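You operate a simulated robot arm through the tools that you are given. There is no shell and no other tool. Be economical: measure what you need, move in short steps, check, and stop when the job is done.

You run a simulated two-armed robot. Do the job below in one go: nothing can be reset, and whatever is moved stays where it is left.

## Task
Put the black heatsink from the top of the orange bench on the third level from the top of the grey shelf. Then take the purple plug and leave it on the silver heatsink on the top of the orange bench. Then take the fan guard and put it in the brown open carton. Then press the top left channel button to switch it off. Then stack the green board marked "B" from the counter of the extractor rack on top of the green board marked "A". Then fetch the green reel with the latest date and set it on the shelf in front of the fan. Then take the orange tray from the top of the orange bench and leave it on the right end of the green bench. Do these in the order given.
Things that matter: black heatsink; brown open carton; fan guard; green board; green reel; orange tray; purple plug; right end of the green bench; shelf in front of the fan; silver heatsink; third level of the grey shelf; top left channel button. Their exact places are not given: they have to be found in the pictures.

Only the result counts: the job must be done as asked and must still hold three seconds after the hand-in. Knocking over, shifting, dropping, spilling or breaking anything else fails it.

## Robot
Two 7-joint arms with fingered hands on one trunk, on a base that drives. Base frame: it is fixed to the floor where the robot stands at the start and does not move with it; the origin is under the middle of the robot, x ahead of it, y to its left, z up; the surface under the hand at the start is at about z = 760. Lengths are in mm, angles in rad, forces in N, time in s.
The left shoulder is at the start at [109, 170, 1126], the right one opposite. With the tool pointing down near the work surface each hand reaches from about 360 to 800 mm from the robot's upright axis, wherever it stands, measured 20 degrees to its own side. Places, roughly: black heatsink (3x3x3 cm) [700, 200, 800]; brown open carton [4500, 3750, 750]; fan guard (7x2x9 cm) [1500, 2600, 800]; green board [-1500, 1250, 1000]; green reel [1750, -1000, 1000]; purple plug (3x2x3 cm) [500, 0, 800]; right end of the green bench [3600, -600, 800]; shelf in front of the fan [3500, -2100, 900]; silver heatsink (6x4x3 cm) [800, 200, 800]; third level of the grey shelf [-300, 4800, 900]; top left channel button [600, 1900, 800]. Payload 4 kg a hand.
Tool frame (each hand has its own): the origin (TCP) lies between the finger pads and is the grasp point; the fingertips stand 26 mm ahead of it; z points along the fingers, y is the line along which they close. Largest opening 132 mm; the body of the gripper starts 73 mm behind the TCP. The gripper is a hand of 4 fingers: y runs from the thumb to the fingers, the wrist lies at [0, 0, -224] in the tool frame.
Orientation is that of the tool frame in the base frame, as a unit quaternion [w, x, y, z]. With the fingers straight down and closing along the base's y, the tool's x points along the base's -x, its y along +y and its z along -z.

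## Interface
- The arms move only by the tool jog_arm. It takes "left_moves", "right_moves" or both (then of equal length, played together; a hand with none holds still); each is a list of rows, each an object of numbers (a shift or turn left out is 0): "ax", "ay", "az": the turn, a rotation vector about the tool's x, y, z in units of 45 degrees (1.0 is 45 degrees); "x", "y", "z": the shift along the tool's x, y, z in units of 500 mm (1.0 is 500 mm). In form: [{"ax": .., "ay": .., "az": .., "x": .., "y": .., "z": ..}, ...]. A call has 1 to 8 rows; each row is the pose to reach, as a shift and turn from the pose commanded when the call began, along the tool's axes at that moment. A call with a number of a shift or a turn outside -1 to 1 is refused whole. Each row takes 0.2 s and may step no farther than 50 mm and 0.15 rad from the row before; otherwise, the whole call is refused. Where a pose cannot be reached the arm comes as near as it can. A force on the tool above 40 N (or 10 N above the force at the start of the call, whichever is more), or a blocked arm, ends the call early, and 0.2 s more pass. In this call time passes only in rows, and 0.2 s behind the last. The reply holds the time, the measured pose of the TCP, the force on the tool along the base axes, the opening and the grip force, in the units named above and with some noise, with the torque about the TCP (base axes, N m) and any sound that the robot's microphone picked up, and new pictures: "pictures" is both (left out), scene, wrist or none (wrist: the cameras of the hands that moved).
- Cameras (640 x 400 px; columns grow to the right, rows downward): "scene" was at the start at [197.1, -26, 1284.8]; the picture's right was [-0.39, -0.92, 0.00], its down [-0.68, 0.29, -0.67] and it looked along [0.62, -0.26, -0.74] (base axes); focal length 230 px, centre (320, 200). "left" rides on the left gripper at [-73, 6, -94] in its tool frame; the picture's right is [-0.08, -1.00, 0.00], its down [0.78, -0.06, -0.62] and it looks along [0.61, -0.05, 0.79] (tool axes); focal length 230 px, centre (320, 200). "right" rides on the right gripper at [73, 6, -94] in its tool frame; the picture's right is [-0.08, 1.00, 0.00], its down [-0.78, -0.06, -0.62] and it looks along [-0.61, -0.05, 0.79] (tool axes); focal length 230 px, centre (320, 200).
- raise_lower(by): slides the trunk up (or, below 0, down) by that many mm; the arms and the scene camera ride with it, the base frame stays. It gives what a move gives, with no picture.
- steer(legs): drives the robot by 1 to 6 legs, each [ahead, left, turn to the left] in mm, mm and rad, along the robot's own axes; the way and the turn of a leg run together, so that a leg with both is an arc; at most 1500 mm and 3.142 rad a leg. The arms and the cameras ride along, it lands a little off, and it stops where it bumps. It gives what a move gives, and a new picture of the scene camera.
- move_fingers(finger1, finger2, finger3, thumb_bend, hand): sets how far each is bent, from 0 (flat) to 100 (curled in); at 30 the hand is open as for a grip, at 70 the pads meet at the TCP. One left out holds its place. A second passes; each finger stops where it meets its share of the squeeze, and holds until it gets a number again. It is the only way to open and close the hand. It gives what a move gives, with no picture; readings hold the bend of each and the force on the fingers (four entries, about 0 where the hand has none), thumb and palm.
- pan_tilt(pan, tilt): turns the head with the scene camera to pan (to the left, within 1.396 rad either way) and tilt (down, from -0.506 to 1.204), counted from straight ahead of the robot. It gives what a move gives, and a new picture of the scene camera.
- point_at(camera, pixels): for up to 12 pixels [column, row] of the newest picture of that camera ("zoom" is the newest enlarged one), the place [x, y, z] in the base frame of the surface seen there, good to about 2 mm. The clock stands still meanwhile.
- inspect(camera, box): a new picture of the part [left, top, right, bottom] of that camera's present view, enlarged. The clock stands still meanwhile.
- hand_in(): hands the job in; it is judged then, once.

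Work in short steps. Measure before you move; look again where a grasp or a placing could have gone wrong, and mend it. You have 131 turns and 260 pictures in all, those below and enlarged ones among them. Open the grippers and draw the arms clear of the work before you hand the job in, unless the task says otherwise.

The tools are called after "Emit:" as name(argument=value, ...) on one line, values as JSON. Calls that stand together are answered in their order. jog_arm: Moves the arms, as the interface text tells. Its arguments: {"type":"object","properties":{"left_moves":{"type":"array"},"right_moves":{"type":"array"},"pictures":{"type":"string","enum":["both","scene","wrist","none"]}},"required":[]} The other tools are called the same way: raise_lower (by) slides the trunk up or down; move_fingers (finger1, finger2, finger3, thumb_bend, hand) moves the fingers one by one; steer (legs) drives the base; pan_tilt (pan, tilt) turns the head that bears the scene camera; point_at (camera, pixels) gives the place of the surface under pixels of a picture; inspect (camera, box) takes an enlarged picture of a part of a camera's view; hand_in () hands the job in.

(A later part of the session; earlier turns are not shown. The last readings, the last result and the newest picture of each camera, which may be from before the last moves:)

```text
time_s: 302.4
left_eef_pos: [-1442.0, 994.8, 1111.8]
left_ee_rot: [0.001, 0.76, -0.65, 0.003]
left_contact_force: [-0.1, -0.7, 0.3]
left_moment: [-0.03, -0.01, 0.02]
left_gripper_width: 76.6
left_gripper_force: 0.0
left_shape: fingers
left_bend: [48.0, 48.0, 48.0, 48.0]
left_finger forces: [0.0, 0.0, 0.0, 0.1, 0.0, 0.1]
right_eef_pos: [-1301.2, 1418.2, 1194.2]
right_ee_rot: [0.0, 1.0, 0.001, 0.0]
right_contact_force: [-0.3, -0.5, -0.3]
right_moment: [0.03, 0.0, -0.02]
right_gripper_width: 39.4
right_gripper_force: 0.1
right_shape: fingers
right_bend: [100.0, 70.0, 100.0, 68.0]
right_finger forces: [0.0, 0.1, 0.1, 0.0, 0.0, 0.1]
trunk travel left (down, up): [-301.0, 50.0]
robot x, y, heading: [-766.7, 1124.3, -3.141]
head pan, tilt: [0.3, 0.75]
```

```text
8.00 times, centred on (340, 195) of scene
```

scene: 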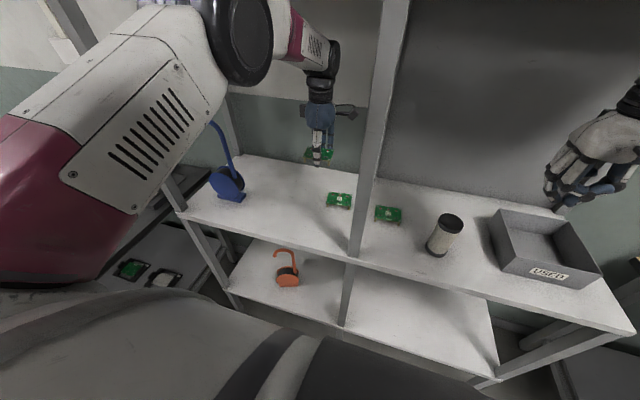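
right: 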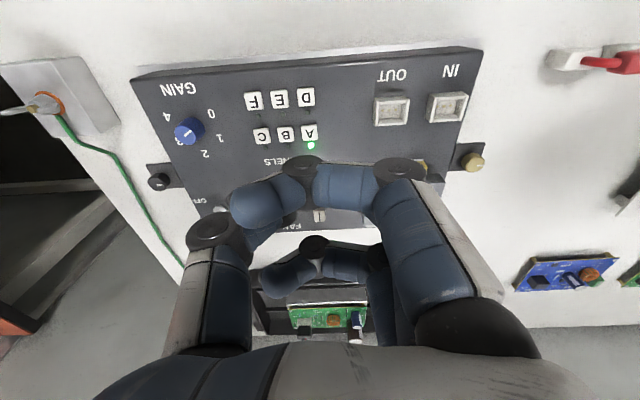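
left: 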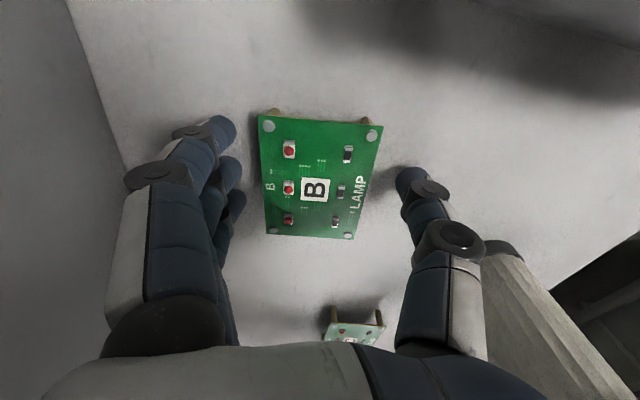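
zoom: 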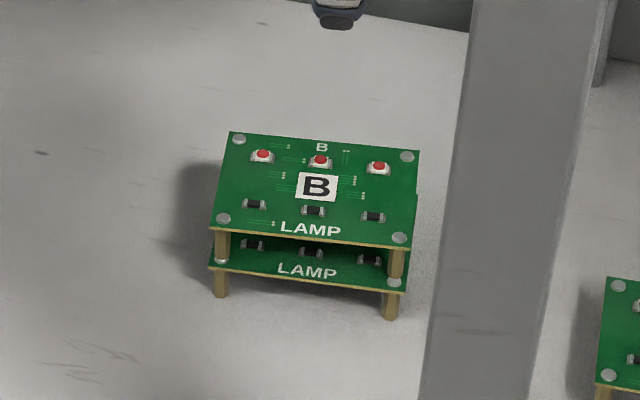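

B is stacked on A. I shift the hand left past the post, back out, and travel (keeping heading π) to the north aisle and then east.

Emit:
jog_arm(left_moves=[{"x": 0.05}, {"x": 0.1}, {"x": 0.15}], pictures="none")

Emit:
steer(legs=[[-510, 0, 0], [0, -1400, 0], [0, -1230, 0], [-1300, 0, 0], [-1280, 0, 0]])

```text
time_s: 303.2
left_eef_pos: [-1431.2, 920.0, 1111.5]
left_ee_rot: [0.002, 0.76, -0.65, 0.003]
left_contact_force: [0.4, -0.5, -0.3]
left_moment: [0.02, 0.01, -0.02]
left_gripper_width: 76.8
left_gripper_force: 0.0
left_shape: fingers
left_bend: [48.0, 48.0, 48.0, 48.0]
left_finger forces: [0.0, 0.1, 0.0, 0.1, 0.1, 0.0]
right_eef_pos: [-1301.8, 1417.8, 1194.5]
right_ee_rot: [0.0, 1.0, 0.002, 0.0]
right_contact_force: [0.2, 0.5, -0.2]
right_moment: [0.0, -0.01, 0.0]
right_gripper_width: 39.5
right_gripper_force: 0.1
right_shape: fingers
right_bend: [100.0, 70.0, 100.0, 68.0]
right_finger forces: [0.1, 0.0, 0.1, 0.0, 0.1, 0.1]
trunk travel left (down, up): [-301.0, 50.0]
robot x, y, heading: [-765.5, 1120.9, -3.137]
head pan, tilt: [0.3, 0.75]
```

```text
time_s: 341.1
left_eef_pos: [1662.7, 3548.0, 1112.8]
left_ee_rot: [0.002, 0.754, -0.657, 0.003]
left_contact_force: [0.2, -0.1, 1.5]
left_moment: [0.01, 0.01, 0.0]
left_gripper_width: 76.6
left_gripper_force: 0.1
left_shape: fingers
left_bend: [48.0, 48.0, 48.0, 48.0]
left_finger forces: [0.0, 0.1, 0.1, 0.0, 0.0, 0.0]
right_eef_pos: [1802.8, 4041.9, 1194.4]
right_ee_rot: [0.0, 1.0, -0.01, 0.001]
right_contact_force: [0.0, -0.4, -0.1]
right_moment: [0.06, -0.01, 0.02]
right_gripper_width: 39.5
right_gripper_force: 0.2
right_shape: fingers
right_bend: [100.0, 70.0, 100.0, 68.0]
right_finger forces: [0.1, 0.0, 0.0, 0.1, 0.1, 0.0]
trunk travel left (down, up): [-301.0, 50.0]
robot x, y, heading: [2331.8, 3734.1, 3.122]
head pan, tilt: [0.3, 0.75]
```

scene: 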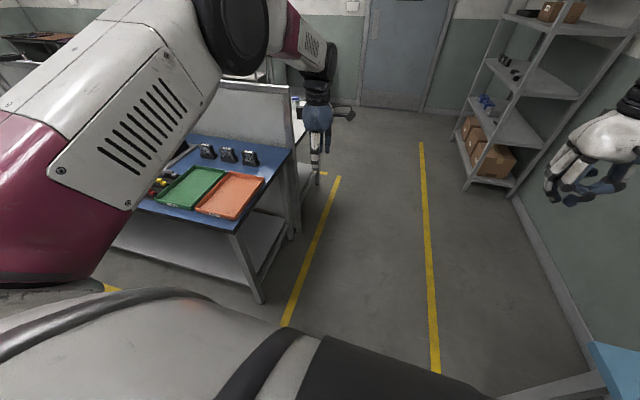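

At the aisle junction. I turn to face −y and drive down the east aisle, then look ahead.

Emit:
steer(legs=[[0, 0, 1.59], [1450, 0, 0], [1200, 0, 0]])

Emit:
pan_tilt(pan=-0.15, tilt=0.3)

```text
time_s: 357.9
left_eef_pos: [2560.5, 431.1, 1111.8]
left_ee_rot: [-0.001, 0.997, 0.08, 0.004]
left_contact_force: [-1.1, 0.5, -0.3]
left_moment: [-0.03, 0.0, 0.01]
left_gripper_width: 76.5
left_gripper_force: 0.0
left_shape: fingers
left_bend: [48.0, 48.0, 48.0, 48.0]
left_finger forces: [0.0, 0.1, 0.0, 0.0, 0.0, 0.0]
right_eef_pos: [2063.7, 560.4, 1194.0]
right_ee_rot: [0.0, 0.706, 0.708, 0.0]
right_contact_force: [-0.7, 0.2, 0.4]
right_moment: [-0.03, 0.02, -0.01]
right_gripper_width: 39.5
right_gripper_force: 0.1
right_shape: fingers
right_bend: [100.0, 70.0, 100.0, 68.0]
right_finger forces: [0.0, 0.0, 0.0, 0.0, 0.1, 0.1]
trunk travel left (down, up): [-301.0, 50.0]
robot x, y, heading: [2356.3, 1096.4, -1.568]
head pan, tilt: [0.3, 0.75]
```

scene: 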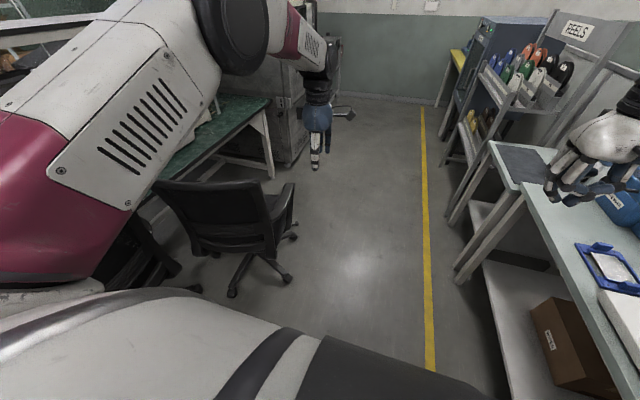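

```text
time_s: 358.8
left_eef_pos: [2560.6, 431.8, 1113.1]
left_ee_rot: [-0.001, 0.997, 0.08, 0.003]
left_contact_force: [-1.0, 0.4, -0.1]
left_moment: [-0.02, 0.01, -0.01]
left_gripper_width: 76.2
left_gripper_force: 0.1
left_shape: fingers
left_bend: [48.0, 48.0, 48.0, 48.0]
left_finger forces: [0.0, 0.1, 0.0, 0.1, 0.0, 0.0]
right_eef_pos: [2063.4, 561.0, 1194.7]
right_ee_rot: [0.0, 0.706, 0.708, 0.001]
right_contact_force: [-0.3, -0.6, 0.3]
right_moment: [0.0, -0.01, -0.02]
right_gripper_width: 39.6
right_gripper_force: 0.0
right_shape: fingers
right_bend: [100.0, 70.0, 100.0, 68.0]
right_finger forces: [0.0, 0.0, 0.1, 0.0, 0.0, 0.1]
trunk travel left (down, up): [-301.0, 50.0]
robot x, y, heading: [2358.5, 1097.5, -1.568]
head pan, tilt: [-0.15, 0.3]
```

scene: 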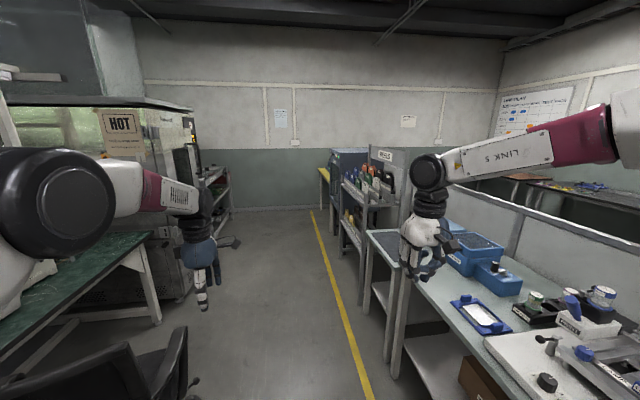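

The REELS rack is on the right of the aisle. A chair stands on the left; I measure it, the rack and the green bench.

Emit:
point_at(camera="scene", pixels=[[180, 360], [196, 382], [140, 240], [155, 315], [355, 185], [378, 180], [385, 240], [325, 280], [190, 290], [225, 205], [20, 310]])

Emit:
inspect(camera="scene", box=[320, 140, 420, 220])

```text
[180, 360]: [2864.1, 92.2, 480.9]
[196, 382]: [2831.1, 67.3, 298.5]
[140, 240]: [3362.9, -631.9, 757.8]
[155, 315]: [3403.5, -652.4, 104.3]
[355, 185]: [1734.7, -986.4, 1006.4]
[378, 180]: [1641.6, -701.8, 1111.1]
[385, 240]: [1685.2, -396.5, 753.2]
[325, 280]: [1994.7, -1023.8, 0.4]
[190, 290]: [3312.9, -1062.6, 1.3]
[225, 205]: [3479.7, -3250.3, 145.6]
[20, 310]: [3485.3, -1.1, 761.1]
```

```text
5.00 times, centred on (370, 180) of scene
```

zoom: 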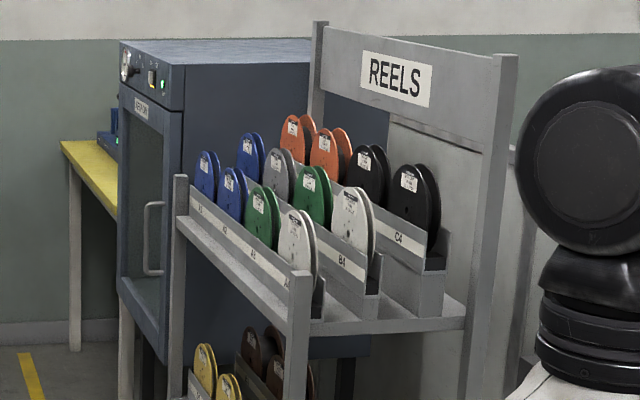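

The green reels stand in rows A and B of the rack, faces toward the aisle. I drive to y≈-945, stay back at x≈2560, and turn to face the rack.

Emit:
steer(legs=[[1450, 0, 0], [590, 0, 0], [0, 210, 0], [0, 0, -1.571]])

Emit:
pan_tilt(pan=0.0, tilt=0.35)

Emit:
inspect(camera="scene", box=[220, 150, 420, 275])

```text
time_s: 374.8
left_eef_pos: [1905.8, -1134.5, 1112.9]
left_ee_rot: [0.001, 0.758, -0.653, 0.003]
left_contact_force: [-0.4, -0.2, 0.1]
left_moment: [0.0, 0.02, 0.0]
left_gripper_width: 76.6
left_gripper_force: 0.0
left_shape: fingers
left_bend: [48.0, 48.0, 48.0, 48.0]
left_finger forces: [0.1, 0.0, 0.1, 0.1, 0.1, 0.1]
right_eef_pos: [2040.0, -637.8, 1193.8]
right_ee_rot: [0.0, 1.0, -0.003, 0.0]
right_contact_force: [-0.6, -0.1, -0.9]
right_moment: [-0.01, -0.01, 0.0]
right_gripper_width: 39.4
right_gripper_force: 0.0
right_shape: fingers
right_bend: [100.0, 70.0, 100.0, 68.0]
right_finger forces: [0.0, 0.0, 0.2, 0.0, 0.1, 0.0]
trunk travel left (down, up): [-301.0, 50.0]
robot x, y, heading: [2570.4, -939.8, 3.134]
head pan, tilt: [-0.15, 0.3]
```

scene: 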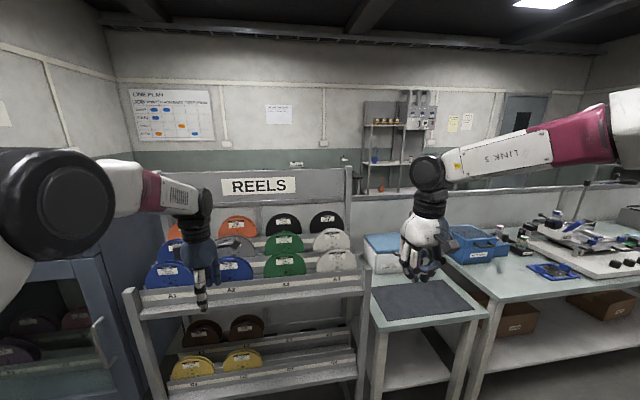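

```text
time_s: 375.5
left_eef_pos: [1905.0, -1134.1, 1112.4]
left_ee_rot: [0.0, 0.757, -0.653, 0.004]
left_contact_force: [0.6, 0.6, -0.8]
left_moment: [-0.01, -0.01, 0.01]
left_gripper_width: 76.3
left_gripper_force: 0.0
left_shape: fingers
left_bend: [48.0, 48.0, 48.0, 48.0]
left_finger forces: [0.0, 0.0, 0.1, 0.0, 0.0, 0.0]
right_eef_pos: [2039.9, -637.6, 1194.8]
right_ee_rot: [0.001, 1.0, -0.003, 0.0]
right_contact_force: [0.8, -0.1, 0.2]
right_moment: [0.06, 0.01, 0.01]
right_gripper_width: 39.5
right_gripper_force: 0.2
right_shape: fingers
right_bend: [100.0, 70.0, 100.0, 68.0]
right_finger forces: [0.1, 0.1, 0.0, 0.0, 0.1, 0.1]
trunk travel left (down, up): [-301.0, 50.0]
robot x, y, heading: [2570.5, -939.5, 3.137]
head pan, tilt: [0.0, 0.351]
```

scene: 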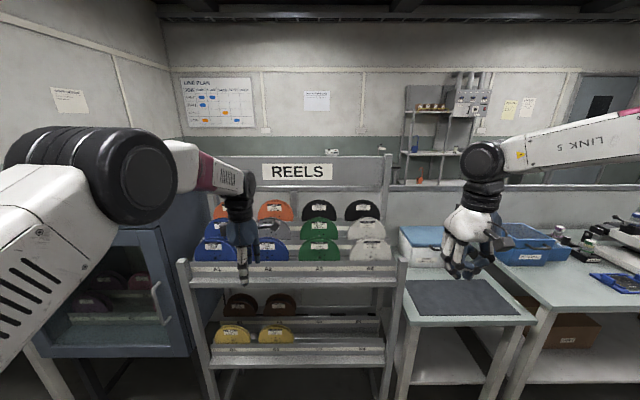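

```text
3.20 times, centred on (320, 212) of scene
```

zoom: 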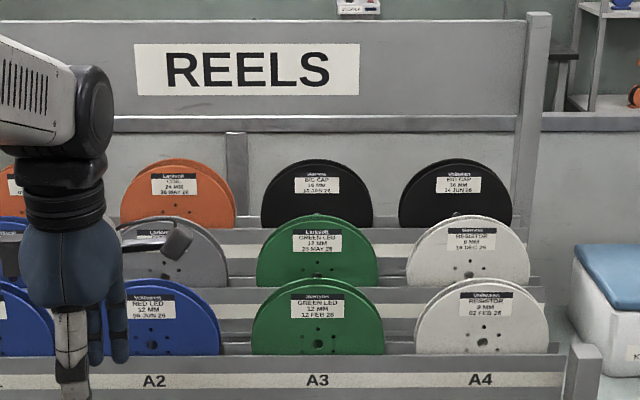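

Two green reels: A3 in front ("12 FEB 26"?) and B3 behind ("2? MAY 2?"). I zoom onto the labels.

Emit:
inspect(camera="scene", box=[303, 218, 335, 238])

Emit:
inspect(camera="scene", box=[303, 238, 335, 258])

Emit:
point_at(camera="scene", pixels=[[319, 218], [319, 228], [301, 232], [337, 232], [319, 239], [319, 250], [300, 255], [339, 255], [319, 262], [319, 275], [319, 205], [366, 222]])

```text
16.00 times, centred on (319, 228) of scene
```

zoom: 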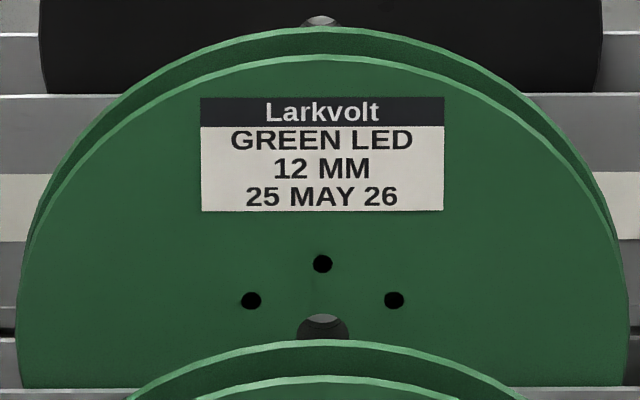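

```text
16.00 times, centred on (319, 248) of scene
```

zoom: 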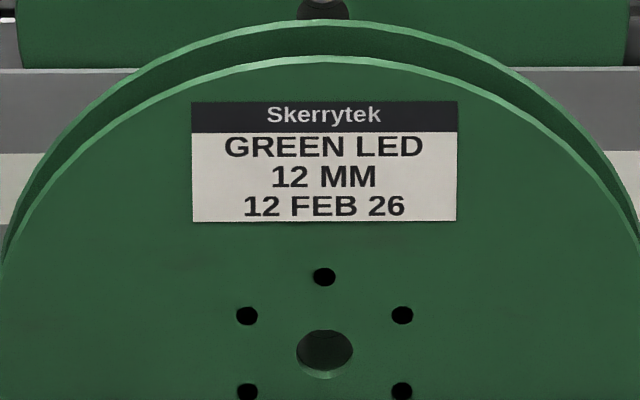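

```text
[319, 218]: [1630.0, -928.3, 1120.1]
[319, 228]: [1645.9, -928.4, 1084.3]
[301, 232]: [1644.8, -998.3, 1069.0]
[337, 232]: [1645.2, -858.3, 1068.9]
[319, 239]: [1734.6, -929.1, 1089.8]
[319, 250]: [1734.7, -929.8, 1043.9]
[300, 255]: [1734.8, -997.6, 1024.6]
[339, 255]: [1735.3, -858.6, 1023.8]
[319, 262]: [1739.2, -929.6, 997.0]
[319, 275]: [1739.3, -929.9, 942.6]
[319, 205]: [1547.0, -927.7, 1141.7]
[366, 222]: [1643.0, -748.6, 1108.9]
```

Latest is B3, "25 MAY 26": front face x≈1645, centre y≈-928, top z≈1120, back flange ≈1630. I square the left hand, raise it, strafe and move over it.

Emit:
jog_arm(left_moves=[{"az": 0.1, "z": -0.08}, {"az": 0.187, "z": -0.16}, {"az": 0.187, "z": -0.2}], pictures="none")

Emit:
move_fingers(hand="left", finger1=50, finger2=50, finger3=50, thumb_bend=50)

Emit:
steer(legs=[[0, -206, 0], [245, 0, 0]])

Emit:
pan_tilt(pan=0.2, tilt=0.55)

Emit:
inspect(camera="left", box=[0, 0, 640, 399])

```text
time_s: 376.3
left_eef_pos: [1905.3, -1133.2, 1212.3]
left_ee_rot: [0.001, 0.708, -0.706, 0.003]
left_contact_force: [0.2, -0.6, -0.3]
left_moment: [-0.03, -0.01, -0.05]
left_gripper_width: 76.5
left_gripper_force: 0.1
left_shape: fingers
left_bend: [48.0, 48.0, 48.0, 48.0]
left_finger forces: [0.0, 0.0, 0.0, 0.0, 0.1, 0.0]
right_eef_pos: [2039.9, -638.1, 1194.1]
right_ee_rot: [0.0, 1.0, -0.003, -0.001]
right_contact_force: [-0.1, 0.0, 0.0]
right_moment: [0.03, 0.01, -0.02]
right_gripper_width: 39.6
right_gripper_force: 0.1
right_shape: fingers
right_bend: [100.0, 70.0, 100.0, 68.0]
right_finger forces: [0.0, 0.1, 0.0, 0.0, 0.0, 0.0]
trunk travel left (down, up): [-301.0, 50.0]
robot x, y, heading: [2573.4, -936.4, 3.139]
head pan, tilt: [0.0, 0.351]
```

```text
time_s: 377.3
left_eef_pos: [1904.3, -1133.1, 1213.0]
left_ee_rot: [0.002, 0.708, -0.706, 0.002]
left_contact_force: [0.6, 0.0, 0.1]
left_moment: [0.01, -0.01, 0.0]
left_gripper_width: 71.7
left_gripper_force: 0.1
left_shape: fingers
left_bend: [50.0, 50.0, 50.0, 50.0]
left_finger forces: [0.0, 0.0, 0.0, 0.1, 0.0, 0.0]
right_eef_pos: [2039.1, -637.4, 1194.2]
right_ee_rot: [0.0, 1.0, -0.004, 0.0]
right_contact_force: [0.5, -0.3, 0.1]
right_moment: [0.02, 0.05, 0.02]
right_gripper_width: 39.2
right_gripper_force: 0.0
right_shape: fingers
right_bend: [100.0, 70.0, 100.0, 68.0]
right_finger forces: [0.0, 0.0, 0.0, 0.1, 0.0, 0.0]
trunk travel left (down, up): [-301.0, 50.0]
robot x, y, heading: [2571.1, -939.2, 3.134]
head pan, tilt: [0.0, 0.351]
```

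```text
time_s: 381.1
left_eef_pos: [1658.8, -923.9, 1213.7]
left_ee_rot: [0.001, 0.708, -0.707, 0.003]
left_contact_force: [-0.7, 0.2, 0.3]
left_moment: [0.02, 0.0, 0.02]
left_gripper_width: 71.4
left_gripper_force: 0.0
left_shape: fingers
left_bend: [50.0, 50.0, 50.0, 50.0]
left_finger forces: [0.0, 0.0, 0.0, 0.0, 0.0, 0.0]
right_eef_pos: [1795.3, -428.4, 1194.2]
right_ee_rot: [0.001, 1.0, -0.004, 0.001]
right_contact_force: [-0.1, 0.1, -0.1]
right_moment: [-0.01, 0.04, 0.0]
right_gripper_width: 39.7
right_gripper_force: 0.0
right_shape: fingers
right_bend: [100.0, 70.0, 100.0, 68.0]
right_finger forces: [0.0, 0.0, 0.1, 0.0, 0.0, 0.0]
trunk travel left (down, up): [-301.0, 50.0]
robot x, y, heading: [2329.5, -732.8, 3.132]
head pan, tilt: [0.0, 0.351]
```

scene: 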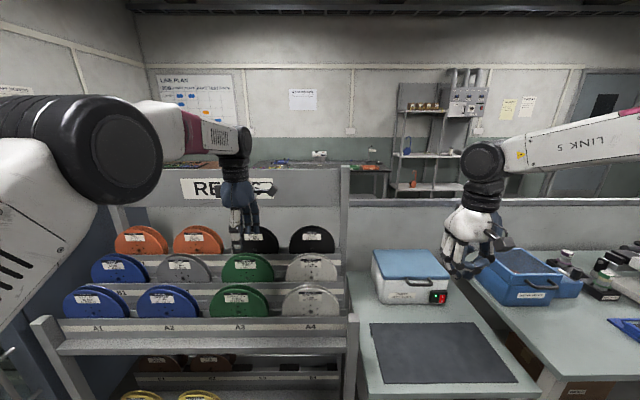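

```text
time_s: 381.8
left_eef_pos: [1661.0, -924.6, 1213.0]
left_ee_rot: [-0.001, -0.707, 0.707, -0.002]
left_contact_force: [0.6, -0.6, 0.4]
left_moment: [-0.01, -0.02, 0.02]
left_gripper_width: 71.4
left_gripper_force: 0.0
left_shape: fingers
left_bend: [50.0, 50.0, 50.0, 50.0]
left_finger forces: [0.1, 0.0, 0.0, 0.0, 0.1, 0.1]
right_eef_pos: [1795.2, -428.1, 1195.0]
right_ee_rot: [0.001, 1.0, -0.005, -0.001]
right_contact_force: [-0.5, 0.4, 0.2]
right_moment: [0.02, 0.02, 0.01]
right_gripper_width: 39.4
right_gripper_force: 0.1
right_shape: fingers
right_bend: [100.0, 70.0, 100.0, 68.0]
right_finger forces: [0.0, 0.1, 0.0, 0.1, 0.0, 0.0]
trunk travel left (down, up): [-301.0, 50.0]
robot x, y, heading: [2327.1, -729.1, 3.131]
head pan, tilt: [0.201, 0.55]
```

scene: 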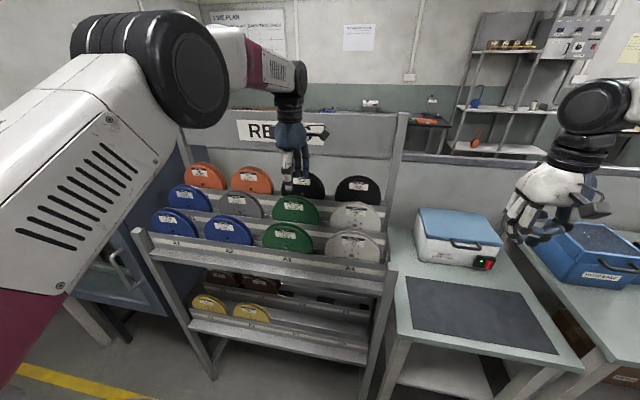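

```text
1.00 times, centred on (320, 200) of left (not enlarged: the box is as wide or as high as the picture)
```

zoom: 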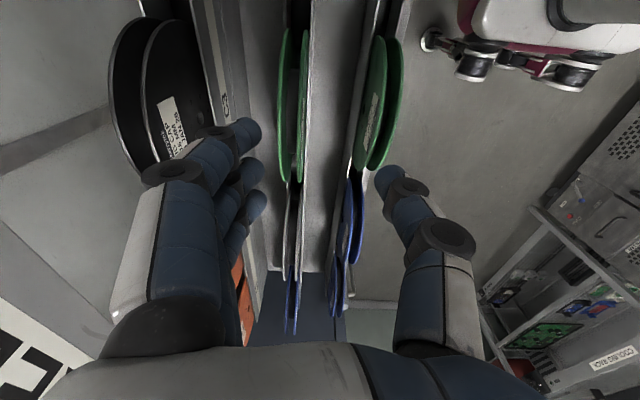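

Hand is over the row, 23 mm short. I narrow the opening, centre at x≈1638, y≈-928 and descend to z≈1112.

Emit:
move_fingers(hand="left", finger1=55, finger2=55, finger3=55, thumb_bend=55)

Emit:
jog_arm(left_moves=[{"x": 0.007, "y": 0.046}, {"x": 0.007, "y": 0.046, "z": 0.07}, {"x": 0.007, "y": 0.046, "z": 0.12}], pictures="wrist")

Emit:
inspect(camera="scene", box=[250, 130, 350, 240])

```text
time_s: 382.8
left_eef_pos: [1660.1, -925.3, 1213.3]
left_ee_rot: [-0.001, -0.707, 0.707, -0.002]
left_contact_force: [-1.0, -0.2, 0.0]
left_moment: [0.0, 0.04, 0.03]
left_gripper_width: 55.3
left_gripper_force: 0.0
left_shape: fingers
left_bend: [55.0, 55.0, 55.0, 55.0]
left_finger forces: [0.1, 0.0, 0.0, 0.0, 0.0, 0.1]
right_eef_pos: [1795.4, -429.0, 1194.6]
right_ee_rot: [0.001, 1.0, -0.005, 0.001]
right_contact_force: [0.4, -0.5, -0.1]
right_moment: [-0.03, 0.0, -0.02]
right_gripper_width: 39.6
right_gripper_force: 0.0
right_shape: fingers
right_bend: [100.0, 70.0, 100.0, 68.0]
right_finger forces: [0.1, 0.0, 0.1, 0.0, 0.1, 0.0]
trunk travel left (down, up): [-301.0, 50.0]
robot x, y, heading: [2327.6, -734.8, 3.128]
head pan, tilt: [0.201, 0.55]
```

```text
time_s: 383.6
left_eef_pos: [1636.1, -928.1, 1151.7]
left_ee_rot: [0.001, 0.708, -0.706, 0.003]
left_contact_force: [-0.5, -0.4, 0.6]
left_moment: [0.03, -0.03, 0.0]
left_gripper_width: 55.3
left_gripper_force: 0.0
left_shape: fingers
left_bend: [55.0, 55.0, 55.0, 55.0]
left_finger forces: [0.1, 0.1, 0.0, 0.0, 0.1, 0.0]
right_eef_pos: [1795.5, -429.4, 1194.8]
right_ee_rot: [0.0, 1.0, -0.004, 0.0]
right_contact_force: [-0.4, 1.1, -0.9]
right_moment: [0.03, 0.0, 0.01]
right_gripper_width: 39.4
right_gripper_force: 0.0
right_shape: fingers
right_bend: [100.0, 70.0, 100.0, 68.0]
right_finger forces: [0.1, 0.0, 0.1, 0.0, 0.1, 0.1]
trunk travel left (down, up): [-301.0, 50.0]
robot x, y, heading: [2328.3, -725.4, 3.131]
head pan, tilt: [0.201, 0.55]
```

left: 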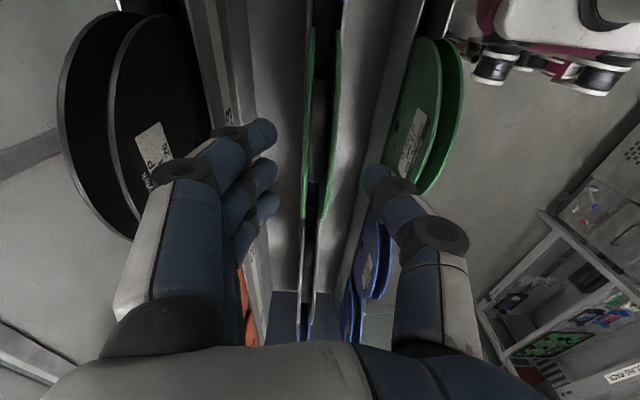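

```text
3.64 times, centred on (300, 185) of scene
```

zoom: 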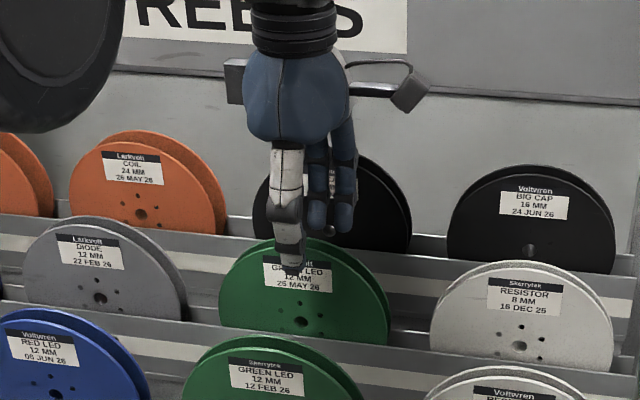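

Straddling the reel, centred. I descend 38 mm and close.

Emit:
jog_arm(left_moves=[{"z": 0.05}, {"z": 0.076}], pictures="none")

Emit:
move_fingers(hand="left", finger1=74, finger2=74, finger3=74, thumb_bend=74)

Emit:
inspect(camera="left", box=[120, 0, 520, 300])

```text
time_s: 384.2
left_eef_pos: [1637.3, -927.9, 1114.2]
left_ee_rot: [0.001, 0.708, -0.706, 0.002]
left_contact_force: [-0.6, -0.6, 0.2]
left_moment: [0.01, 0.05, 0.0]
left_gripper_width: 55.6
left_gripper_force: 0.0
left_shape: fingers
left_bend: [55.0, 55.0, 55.0, 55.0]
left_finger forces: [0.0, 0.0, 0.0, 0.1, 0.0, 0.0]
right_eef_pos: [1796.0, -428.8, 1194.5]
right_ee_rot: [-0.001, 1.0, -0.004, 0.0]
right_contact_force: [-0.5, 0.3, -0.3]
right_moment: [0.05, -0.01, -0.03]
right_gripper_width: 39.7
right_gripper_force: 0.1
right_shape: fingers
right_bend: [100.0, 70.0, 100.0, 68.0]
right_finger forces: [0.0, 0.0, 0.0, 0.1, 0.0, 0.1]
trunk travel left (down, up): [-301.0, 50.0]
robot x, y, heading: [2328.9, -731.4, 3.131]
head pan, tilt: [0.201, 0.55]
```

```text
time_s: 385.2
left_eef_pos: [1636.8, -927.5, 1114.0]
left_ee_rot: [0.0, 0.708, -0.707, 0.003]
left_contact_force: [-2.4, 0.1, -2.5]
left_moment: [0.0, -0.07, 0.0]
left_gripper_width: 24.0
left_gripper_force: 15.7
left_shape: fingers
left_bend: [71.0, 71.0, 71.0, 68.0]
left_finger forces: [5.8, 5.7, 5.5, 0.0, 15.5, 0.0]
right_eef_pos: [1795.1, -428.9, 1194.4]
right_ee_rot: [0.0, 1.0, -0.004, 0.0]
right_contact_force: [-0.4, 0.0, 0.2]
right_moment: [-0.04, -0.02, 0.02]
right_gripper_width: 39.6
right_gripper_force: 0.2
right_shape: fingers
right_bend: [100.0, 70.0, 100.0, 68.0]
right_finger forces: [0.0, 0.0, 0.1, 0.0, 0.0, 0.0]
trunk travel left (down, up): [-301.0, 50.0]
robot x, y, heading: [2330.1, -732.9, 3.132]
head pan, tilt: [0.201, 0.55]
```

```text
1.33 times, centred on (320, 150) of left
```

zoom: 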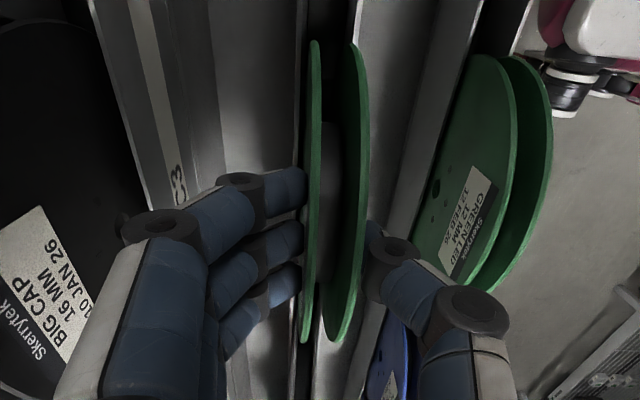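

The reel is gripped (15.7 N). I lift it 165 mm out of its slot.

Emit:
jog_arm(left_moves=[{"z": -0.02}, {"z": -0.07}, {"z": -0.14}, {"z": -0.21}, {"z": -0.28}, {"z": -0.34}], pictures="none")

Emit:
inspect(camera="scene", box=[200, 60, 420, 260])

```text
time_s: 386.6
left_eef_pos: [1652.0, -930.1, 1280.1]
left_ee_rot: [-0.001, -0.707, 0.707, -0.003]
left_contact_force: [0.5, 0.3, -2.6]
left_moment: [-0.01, 0.02, 0.04]
left_gripper_width: 23.7
left_gripper_force: 15.5
left_shape: fingers
left_bend: [72.0, 72.0, 72.0, 67.0]
left_finger forces: [5.3, 5.2, 5.2, 0.0, 16.0, 0.0]
left hand out of reach, approached as far as the arm can: row 5, 6
right_eef_pos: [1797.4, -428.6, 1196.0]
right_ee_rot: [0.0, 1.0, -0.004, -0.001]
right_contact_force: [1.2, 0.6, -0.1]
right_moment: [0.0, 0.04, -0.05]
right_gripper_width: 39.7
right_gripper_force: 0.0
right_shape: fingers
right_bend: [100.0, 70.0, 100.0, 68.0]
right_finger forces: [0.0, 0.0, 0.0, 0.1, 0.0, 0.1]
trunk travel left (down, up): [-301.0, 50.0]
robot x, y, heading: [2329.3, -727.8, 3.132]
head pan, tilt: [0.201, 0.55]
```

```text
2.00 times, centred on (310, 160) of scene
```

zoom: 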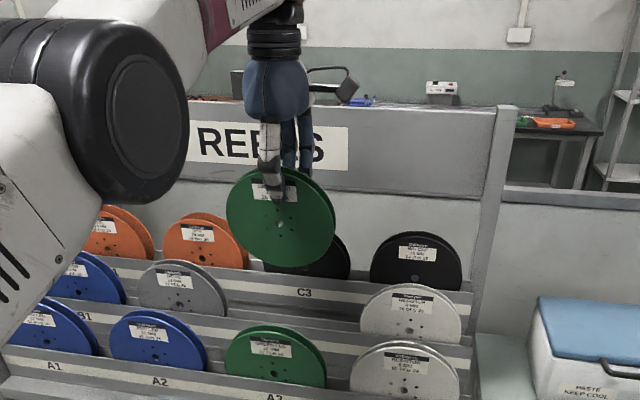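

The reel is clear (bottom ≈1116, A3's top ≈1092). I raise the trunk 40 mm for margin, back out and turn toward the fan shelf.

Emit:
raise_lower(by=40)

Emit:
steer(legs=[[-140, 0, 0], [0, 0, 1.571], [1280, 0, 0], [0, 0, 1.571]])

Emit:
pan_tilt(pan=0.0, tilt=0.45)

```text
time_s: 387.5
left_eef_pos: [1650.6, -931.2, 1319.7]
left_ee_rot: [0.001, 0.707, -0.707, 0.004]
left_contact_force: [0.4, -0.1, -1.1]
left_moment: [0.0, -0.02, 0.01]
left_gripper_width: 23.9
left_gripper_force: 15.6
left_shape: fingers
left_bend: [72.0, 72.0, 72.0, 67.0]
left_finger forces: [5.3, 5.3, 5.2, 0.1, 16.0, 0.1]
right_eef_pos: [1795.6, -429.0, 1234.4]
right_ee_rot: [0.001, 1.0, -0.005, 0.0]
right_contact_force: [-0.2, -0.6, 0.7]
right_moment: [0.06, 0.03, 0.0]
right_gripper_width: 39.2
right_gripper_force: 0.0
right_shape: fingers
right_bend: [100.0, 70.0, 100.0, 68.0]
right_finger forces: [0.0, 0.0, 0.0, 0.0, 0.0, 0.1]
trunk travel left (down, up): [-341.0, 10.0]
robot x, y, heading: [2323.3, -735.2, 3.136]
head pan, tilt: [0.201, 0.55]
```

```text
time_s: 402.4
left_eef_pos: [3109.8, -1810.8, 1318.9]
left_ee_rot: [-0.003, 0.713, 0.701, 0.002]
left_contact_force: [0.0, 0.1, -0.8]
left_moment: [-0.01, 0.0, 0.01]
left_gripper_width: 23.1
left_gripper_force: 14.0
left_shape: fingers
left_bend: [72.0, 72.0, 72.0, 67.0]
left_finger forces: [4.8, 4.7, 4.7, 0.0, 14.4, 0.0]
right_eef_pos: [2956.1, -2311.0, 1233.0]
right_ee_rot: [0.0, 0.014, 1.0, 0.0]
right_contact_force: [-0.3, -0.1, -0.6]
right_moment: [0.04, -0.01, 0.01]
right_gripper_width: 39.8
right_gripper_force: 0.1
right_shape: fingers
right_bend: [100.0, 70.0, 100.0, 68.0]
right_finger forces: [0.0, 0.1, 0.1, 0.0, 0.0, 0.1]
trunk travel left (down, up): [-341.0, 10.0]
robot x, y, heading: [2428.6, -2003.6, -0.027]
head pan, tilt: [0.201, 0.55]
```

scene: 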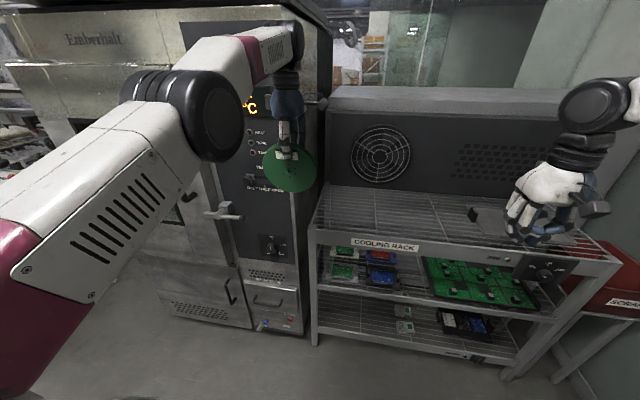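

```text
time_s: 403.1
left_eef_pos: [3110.3, -1811.0, 1319.3]
left_ee_rot: [-0.003, 0.713, 0.701, 0.001]
left_contact_force: [-0.3, 0.0, -1.6]
left_moment: [-0.02, 0.01, 0.03]
left_gripper_width: 22.9
left_gripper_force: 14.8
left_shape: fingers
left_bend: [72.0, 72.0, 72.0, 67.0]
left_finger forces: [4.7, 4.7, 4.7, 0.0, 14.4, 0.0]
right_eef_pos: [2955.7, -2311.9, 1233.9]
right_ee_rot: [0.0, 0.015, 1.0, 0.0]
right_contact_force: [0.3, -0.6, -0.1]
right_moment: [0.01, 0.0, 0.0]
right_gripper_width: 39.4
right_gripper_force: 0.2
right_shape: fingers
right_bend: [100.0, 70.0, 100.0, 68.0]
right_finger forces: [0.0, 0.0, 0.1, 0.1, 0.0, 0.0]
trunk travel left (down, up): [-341.0, 10.0]
robot x, y, heading: [2429.8, -1997.8, -0.029]
head pan, tilt: [0.0, 0.45]
```

scene: 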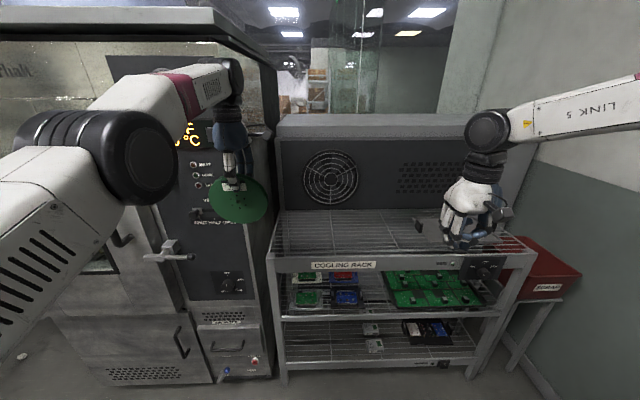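

The cooling rack's top shelf is in front of the fan grille (330,178). I measure shelf, grille, oven and right wall.

Emit:
point_at(camera="scene", pixels=[[330, 178], [330, 212], [340, 245], [320, 256], [290, 230], [400, 225], [262, 250], [270, 300], [590, 300], [560, 180], [250, 150], [420, 228]])

Emit:
inspect(camera="scene", box=[250, 130, 550, 290])

```text
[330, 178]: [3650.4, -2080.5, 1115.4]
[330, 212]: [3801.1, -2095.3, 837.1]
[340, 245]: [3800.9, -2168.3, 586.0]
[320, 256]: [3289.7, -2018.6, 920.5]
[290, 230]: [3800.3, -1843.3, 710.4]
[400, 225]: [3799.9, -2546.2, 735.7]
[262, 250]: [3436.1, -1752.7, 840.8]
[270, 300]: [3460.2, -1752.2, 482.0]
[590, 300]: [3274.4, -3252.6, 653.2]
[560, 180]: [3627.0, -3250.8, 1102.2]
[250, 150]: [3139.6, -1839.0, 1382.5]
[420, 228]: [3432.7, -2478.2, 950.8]
```

```text
2.13 times, centred on (400, 210) of scene
```

zoom: 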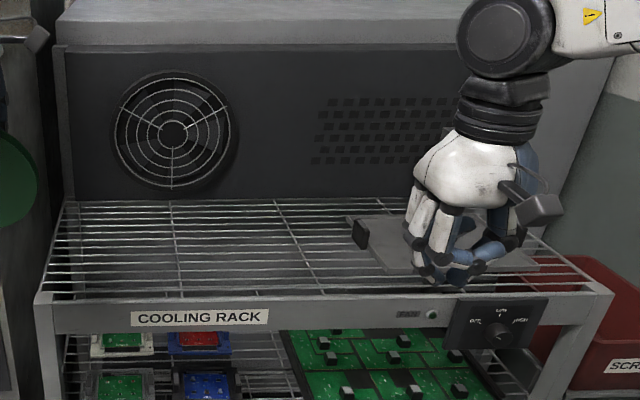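

Shelf grid z≈925–930 between x 3290 and 3650, fan at y≈-2080. I strafe to line up and tilt the hand 70° so the reel comes to lie nearly flat.

Emit:
steer(legs=[[0, -288, 0.028]])

Emit:
jog_arm(left_moves=[{"ax": -0.1667}, {"ax": -0.3333}, {"ax": -0.5}, {"ax": -0.6667}, {"ax": -0.8333}, {"ax": -1.0}], pictures="none")

Emit:
jog_arm(left_moves=[{"ax": -0.14}, {"ax": -0.28}, {"ax": -0.42}, {"ax": -0.556}], pictures="scene")

```text
time_s: 406.3
left_eef_pos: [3100.8, -2080.2, 1319.5]
left_ee_rot: [-0.003, 0.703, 0.711, 0.001]
left_contact_force: [-0.6, -0.3, -0.9]
left_moment: [-0.04, 0.02, -0.02]
left_gripper_width: 23.5
left_gripper_force: 14.4
left_shape: fingers
left_bend: [72.0, 72.0, 72.0, 67.0]
left_finger forces: [4.8, 4.7, 4.7, 0.0, 14.5, 0.1]
right_eef_pos: [2961.7, -2583.9, 1235.8]
right_ee_rot: [0.001, -0.001, 1.0, 0.0]
right_contact_force: [0.7, 0.3, 0.4]
right_moment: [0.01, -0.02, -0.02]
right_gripper_width: 39.4
right_gripper_force: 0.0
right_shape: fingers
right_bend: [100.0, 70.0, 100.0, 68.0]
right_finger forces: [0.1, 0.0, 0.0, 0.0, 0.0, 0.0]
trunk travel left (down, up): [-341.0, 10.0]
robot x, y, heading: [2426.8, -2290.0, 0.004]
head pan, tilt: [0.0, 0.45]
```

scene: 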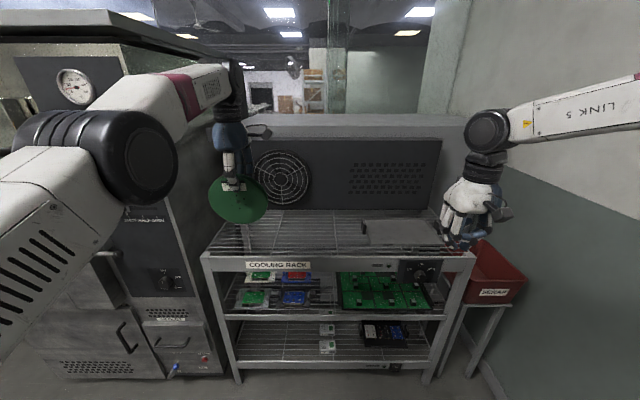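

```text
time_s: 407.7
left_eef_pos: [3100.1, -2079.6, 1320.4]
left_ee_rot: [0.267, 0.65, 0.657, 0.274]
left_contact_force: [0.2, 0.7, -0.9]
left_moment: [-0.01, 0.03, 0.0]
left_gripper_width: 22.9
left_gripper_force: 14.0
left_shape: fingers
left_bend: [72.0, 72.0, 72.0, 67.0]
left_finger forces: [4.7, 4.5, 4.5, 0.0, 14.7, 0.0]
right_eef_pos: [2961.4, -2584.3, 1233.7]
right_ee_rot: [0.0, -0.002, 1.0, 0.001]
right_contact_force: [-1.7, 0.2, 0.1]
right_moment: [0.01, -0.05, 0.02]
right_gripper_width: 39.2
right_gripper_force: 0.1
right_shape: fingers
right_bend: [100.0, 70.0, 100.0, 68.0]
right_finger forces: [0.0, 0.0, 0.0, 0.0, 0.0, 0.0]
trunk travel left (down, up): [-341.0, 10.0]
robot x, y, heading: [2427.1, -2291.8, 0.001]
head pan, tilt: [0.0, 0.45]
```

```text
time_s: 408.7
left_eef_pos: [3101.1, -2079.3, 1319.7]
left_ee_rot: [0.401, 0.578, 0.581, 0.41]
left_contact_force: [0.4, -0.2, -1.9]
left_moment: [0.0, 0.07, 0.02]
left_gripper_width: 22.9
left_gripper_force: 14.2
left_shape: fingers
left_bend: [72.0, 72.0, 72.0, 67.0]
left_finger forces: [4.7, 4.5, 4.5, 0.1, 15.0, 0.1]
right_eef_pos: [2961.8, -2582.1, 1234.3]
right_ee_rot: [0.001, -0.002, 1.0, 0.0]
right_contact_force: [0.2, 0.8, 0.4]
right_moment: [0.02, 0.01, -0.03]
right_gripper_width: 39.4
right_gripper_force: 0.2
right_shape: fingers
right_bend: [100.0, 70.0, 100.0, 68.0]
right_finger forces: [0.0, 0.0, 0.0, 0.0, 0.0, 0.0]
trunk travel left (down, up): [-341.0, 10.0]
robot x, y, heading: [2426.3, -2288.2, 0.003]
head pan, tilt: [0.0, 0.45]
```

scene: 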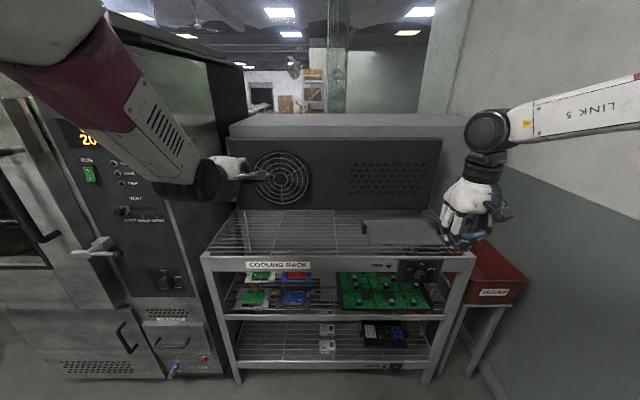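

The tilt worked. I raise the right hand out of the way, drive 295 mm ahead, and lower the trunk 250 mm, then look.

Emit:
jog_arm(right_moves=[{"z": -0.08}, {"z": -0.16}, {"z": -0.24}, {"z": -0.32}, {"z": -0.4}], pictures="none")

Emit:
steer(legs=[[295, 0, 0]])

Emit:
raise_lower(by=-250)

Emit:
pan_tilt(pan=0.15, tilt=0.55)

Emit:
inspect(camera="left", box=[0, 0, 640, 399])

```text
time_s: 409.9
left_eef_pos: [3101.1, -2078.8, 1320.6]
left_ee_rot: [0.4, 0.578, 0.582, 0.409]
left_contact_force: [-0.3, 0.2, -1.1]
left_moment: [0.0, 0.07, 0.01]
left_gripper_width: 22.9
left_gripper_force: 14.6
left_shape: fingers
left_bend: [72.0, 72.0, 72.0, 67.0]
left_finger forces: [4.8, 4.6, 4.7, 0.0, 15.0, 0.1]
right_eef_pos: [2960.7, -2583.7, 1433.8]
right_ee_rot: [-0.001, -0.002, 1.0, 0.0]
right_contact_force: [-0.2, -0.2, -0.4]
right_moment: [0.03, -0.02, 0.02]
right_gripper_width: 39.6
right_gripper_force: 0.0
right_shape: fingers
right_bend: [100.0, 70.0, 100.0, 68.0]
right_finger forces: [0.0, 0.0, 0.0, 0.0, 0.0, 0.0]
trunk travel left (down, up): [-341.0, 10.0]
robot x, y, heading: [2424.6, -2289.0, 0.008]
head pan, tilt: [0.0, 0.45]
```

```text
time_s: 411.9
left_eef_pos: [3395.2, -2078.7, 1319.7]
left_ee_rot: [0.401, 0.578, 0.582, 0.409]
left_contact_force: [-0.8, -0.7, -1.5]
left_moment: [-0.01, 0.1, 0.01]
left_gripper_width: 23.0
left_gripper_force: 14.2
left_shape: fingers
left_bend: [72.0, 72.0, 72.0, 67.0]
left_finger forces: [4.7, 4.6, 4.6, 0.0, 15.0, 0.0]
right_eef_pos: [3255.6, -2583.0, 1433.3]
right_ee_rot: [0.0, -0.001, 1.0, 0.001]
right_contact_force: [-0.4, 0.4, 1.8]
right_moment: [-0.03, -0.02, -0.01]
right_gripper_width: 39.7
right_gripper_force: 0.1
right_shape: fingers
right_bend: [100.0, 70.0, 100.0, 68.0]
right_finger forces: [0.1, 0.1, 0.0, 0.0, 0.1, 0.0]
trunk travel left (down, up): [-341.0, 10.0]
robot x, y, heading: [2720.3, -2286.5, 0.001]
head pan, tilt: [0.0, 0.45]
```

scene: 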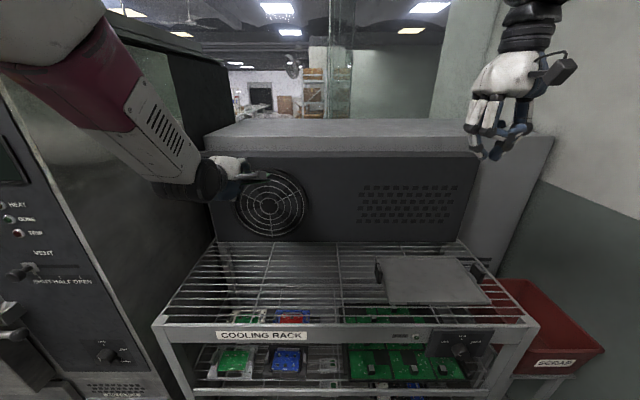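

```text
time_s: 414.5
left_eef_pos: [3431.7, -2079.7, 956.3]
left_ee_rot: [0.345, 0.613, 0.617, 0.353]
left_contact_force: [2.5, 0.7, 16.5]
left_moment: [0.0, -1.52, 0.03]
left_gripper_width: 25.0
left_gripper_force: 37.8
left_shape: fingers
left_bend: [73.0, 73.0, 73.0, 65.0]
left_finger forces: [12.8, 13.3, 13.0, 0.1, 35.5, 0.0]
right_eef_pos: [3252.4, -2582.4, 1186.4]
right_ee_rot: [0.003, -0.001, 1.0, 0.0]
right_contact_force: [-0.1, 0.7, 0.9]
right_moment: [0.0, 0.0, 0.02]
right_gripper_width: 39.6
right_gripper_force: 0.1
right_shape: fingers
right_bend: [100.0, 70.0, 100.0, 68.0]
right_finger forces: [0.0, 0.0, 0.0, 0.0, 0.0, 0.1]
trunk travel left (down, up): [-91.0, 260.0]
robot x, y, heading: [2718.5, -2289.9, 0.005]
head pan, tilt: [0.0, 0.45]
```

```text
time_s: 415.2
left_eef_pos: [3429.4, -2079.5, 954.7]
left_ee_rot: [0.344, 0.614, 0.617, 0.352]
left_contact_force: [3.1, 0.7, 22.4]
left_moment: [0.03, -1.55, -0.03]
left_gripper_width: 24.9
left_gripper_force: 44.7
left_shape: fingers
left_bend: [72.0, 73.0, 72.0, 66.0]
left_finger forces: [14.0, 14.8, 13.6, 0.0, 45.8, 0.0]
right_eef_pos: [3253.7, -2583.9, 1184.8]
right_ee_rot: [0.002, -0.001, 1.0, 0.0]
right_contact_force: [0.3, 0.2, 0.4]
right_moment: [-0.02, 0.02, 0.0]
right_gripper_width: 39.5
right_gripper_force: 0.0
right_shape: fingers
right_bend: [100.0, 70.0, 100.0, 68.0]
right_finger forces: [0.1, 0.0, 0.0, 0.1, 0.0, 0.0]
trunk travel left (down, up): [-91.0, 260.0]
robot x, y, heading: [2723.3, -2289.1, 0.001]
head pan, tilt: [0.15, 0.55]
```

scene: 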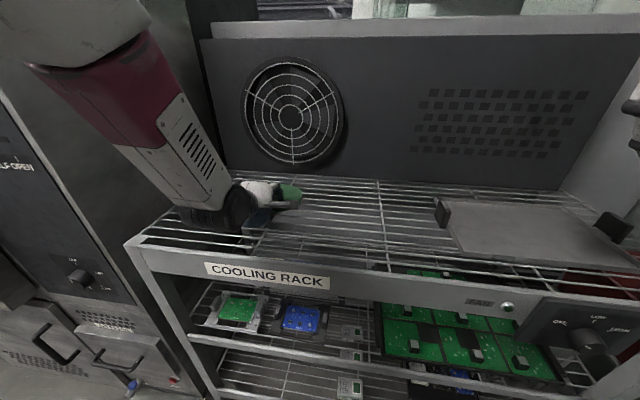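

```text
1.00 times, centred on (320, 200) of left (not enlarged: the box is as wide or as high as the picture)
```

zoom: 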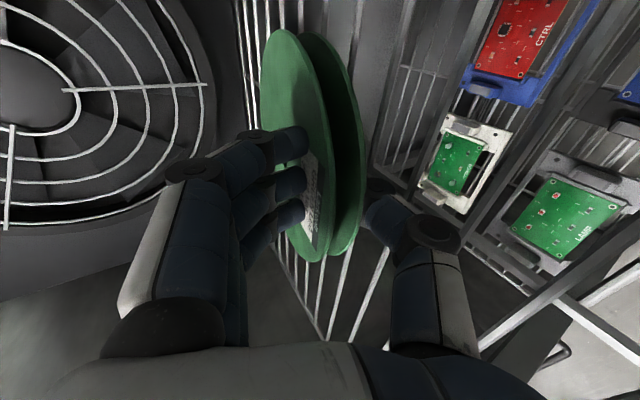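

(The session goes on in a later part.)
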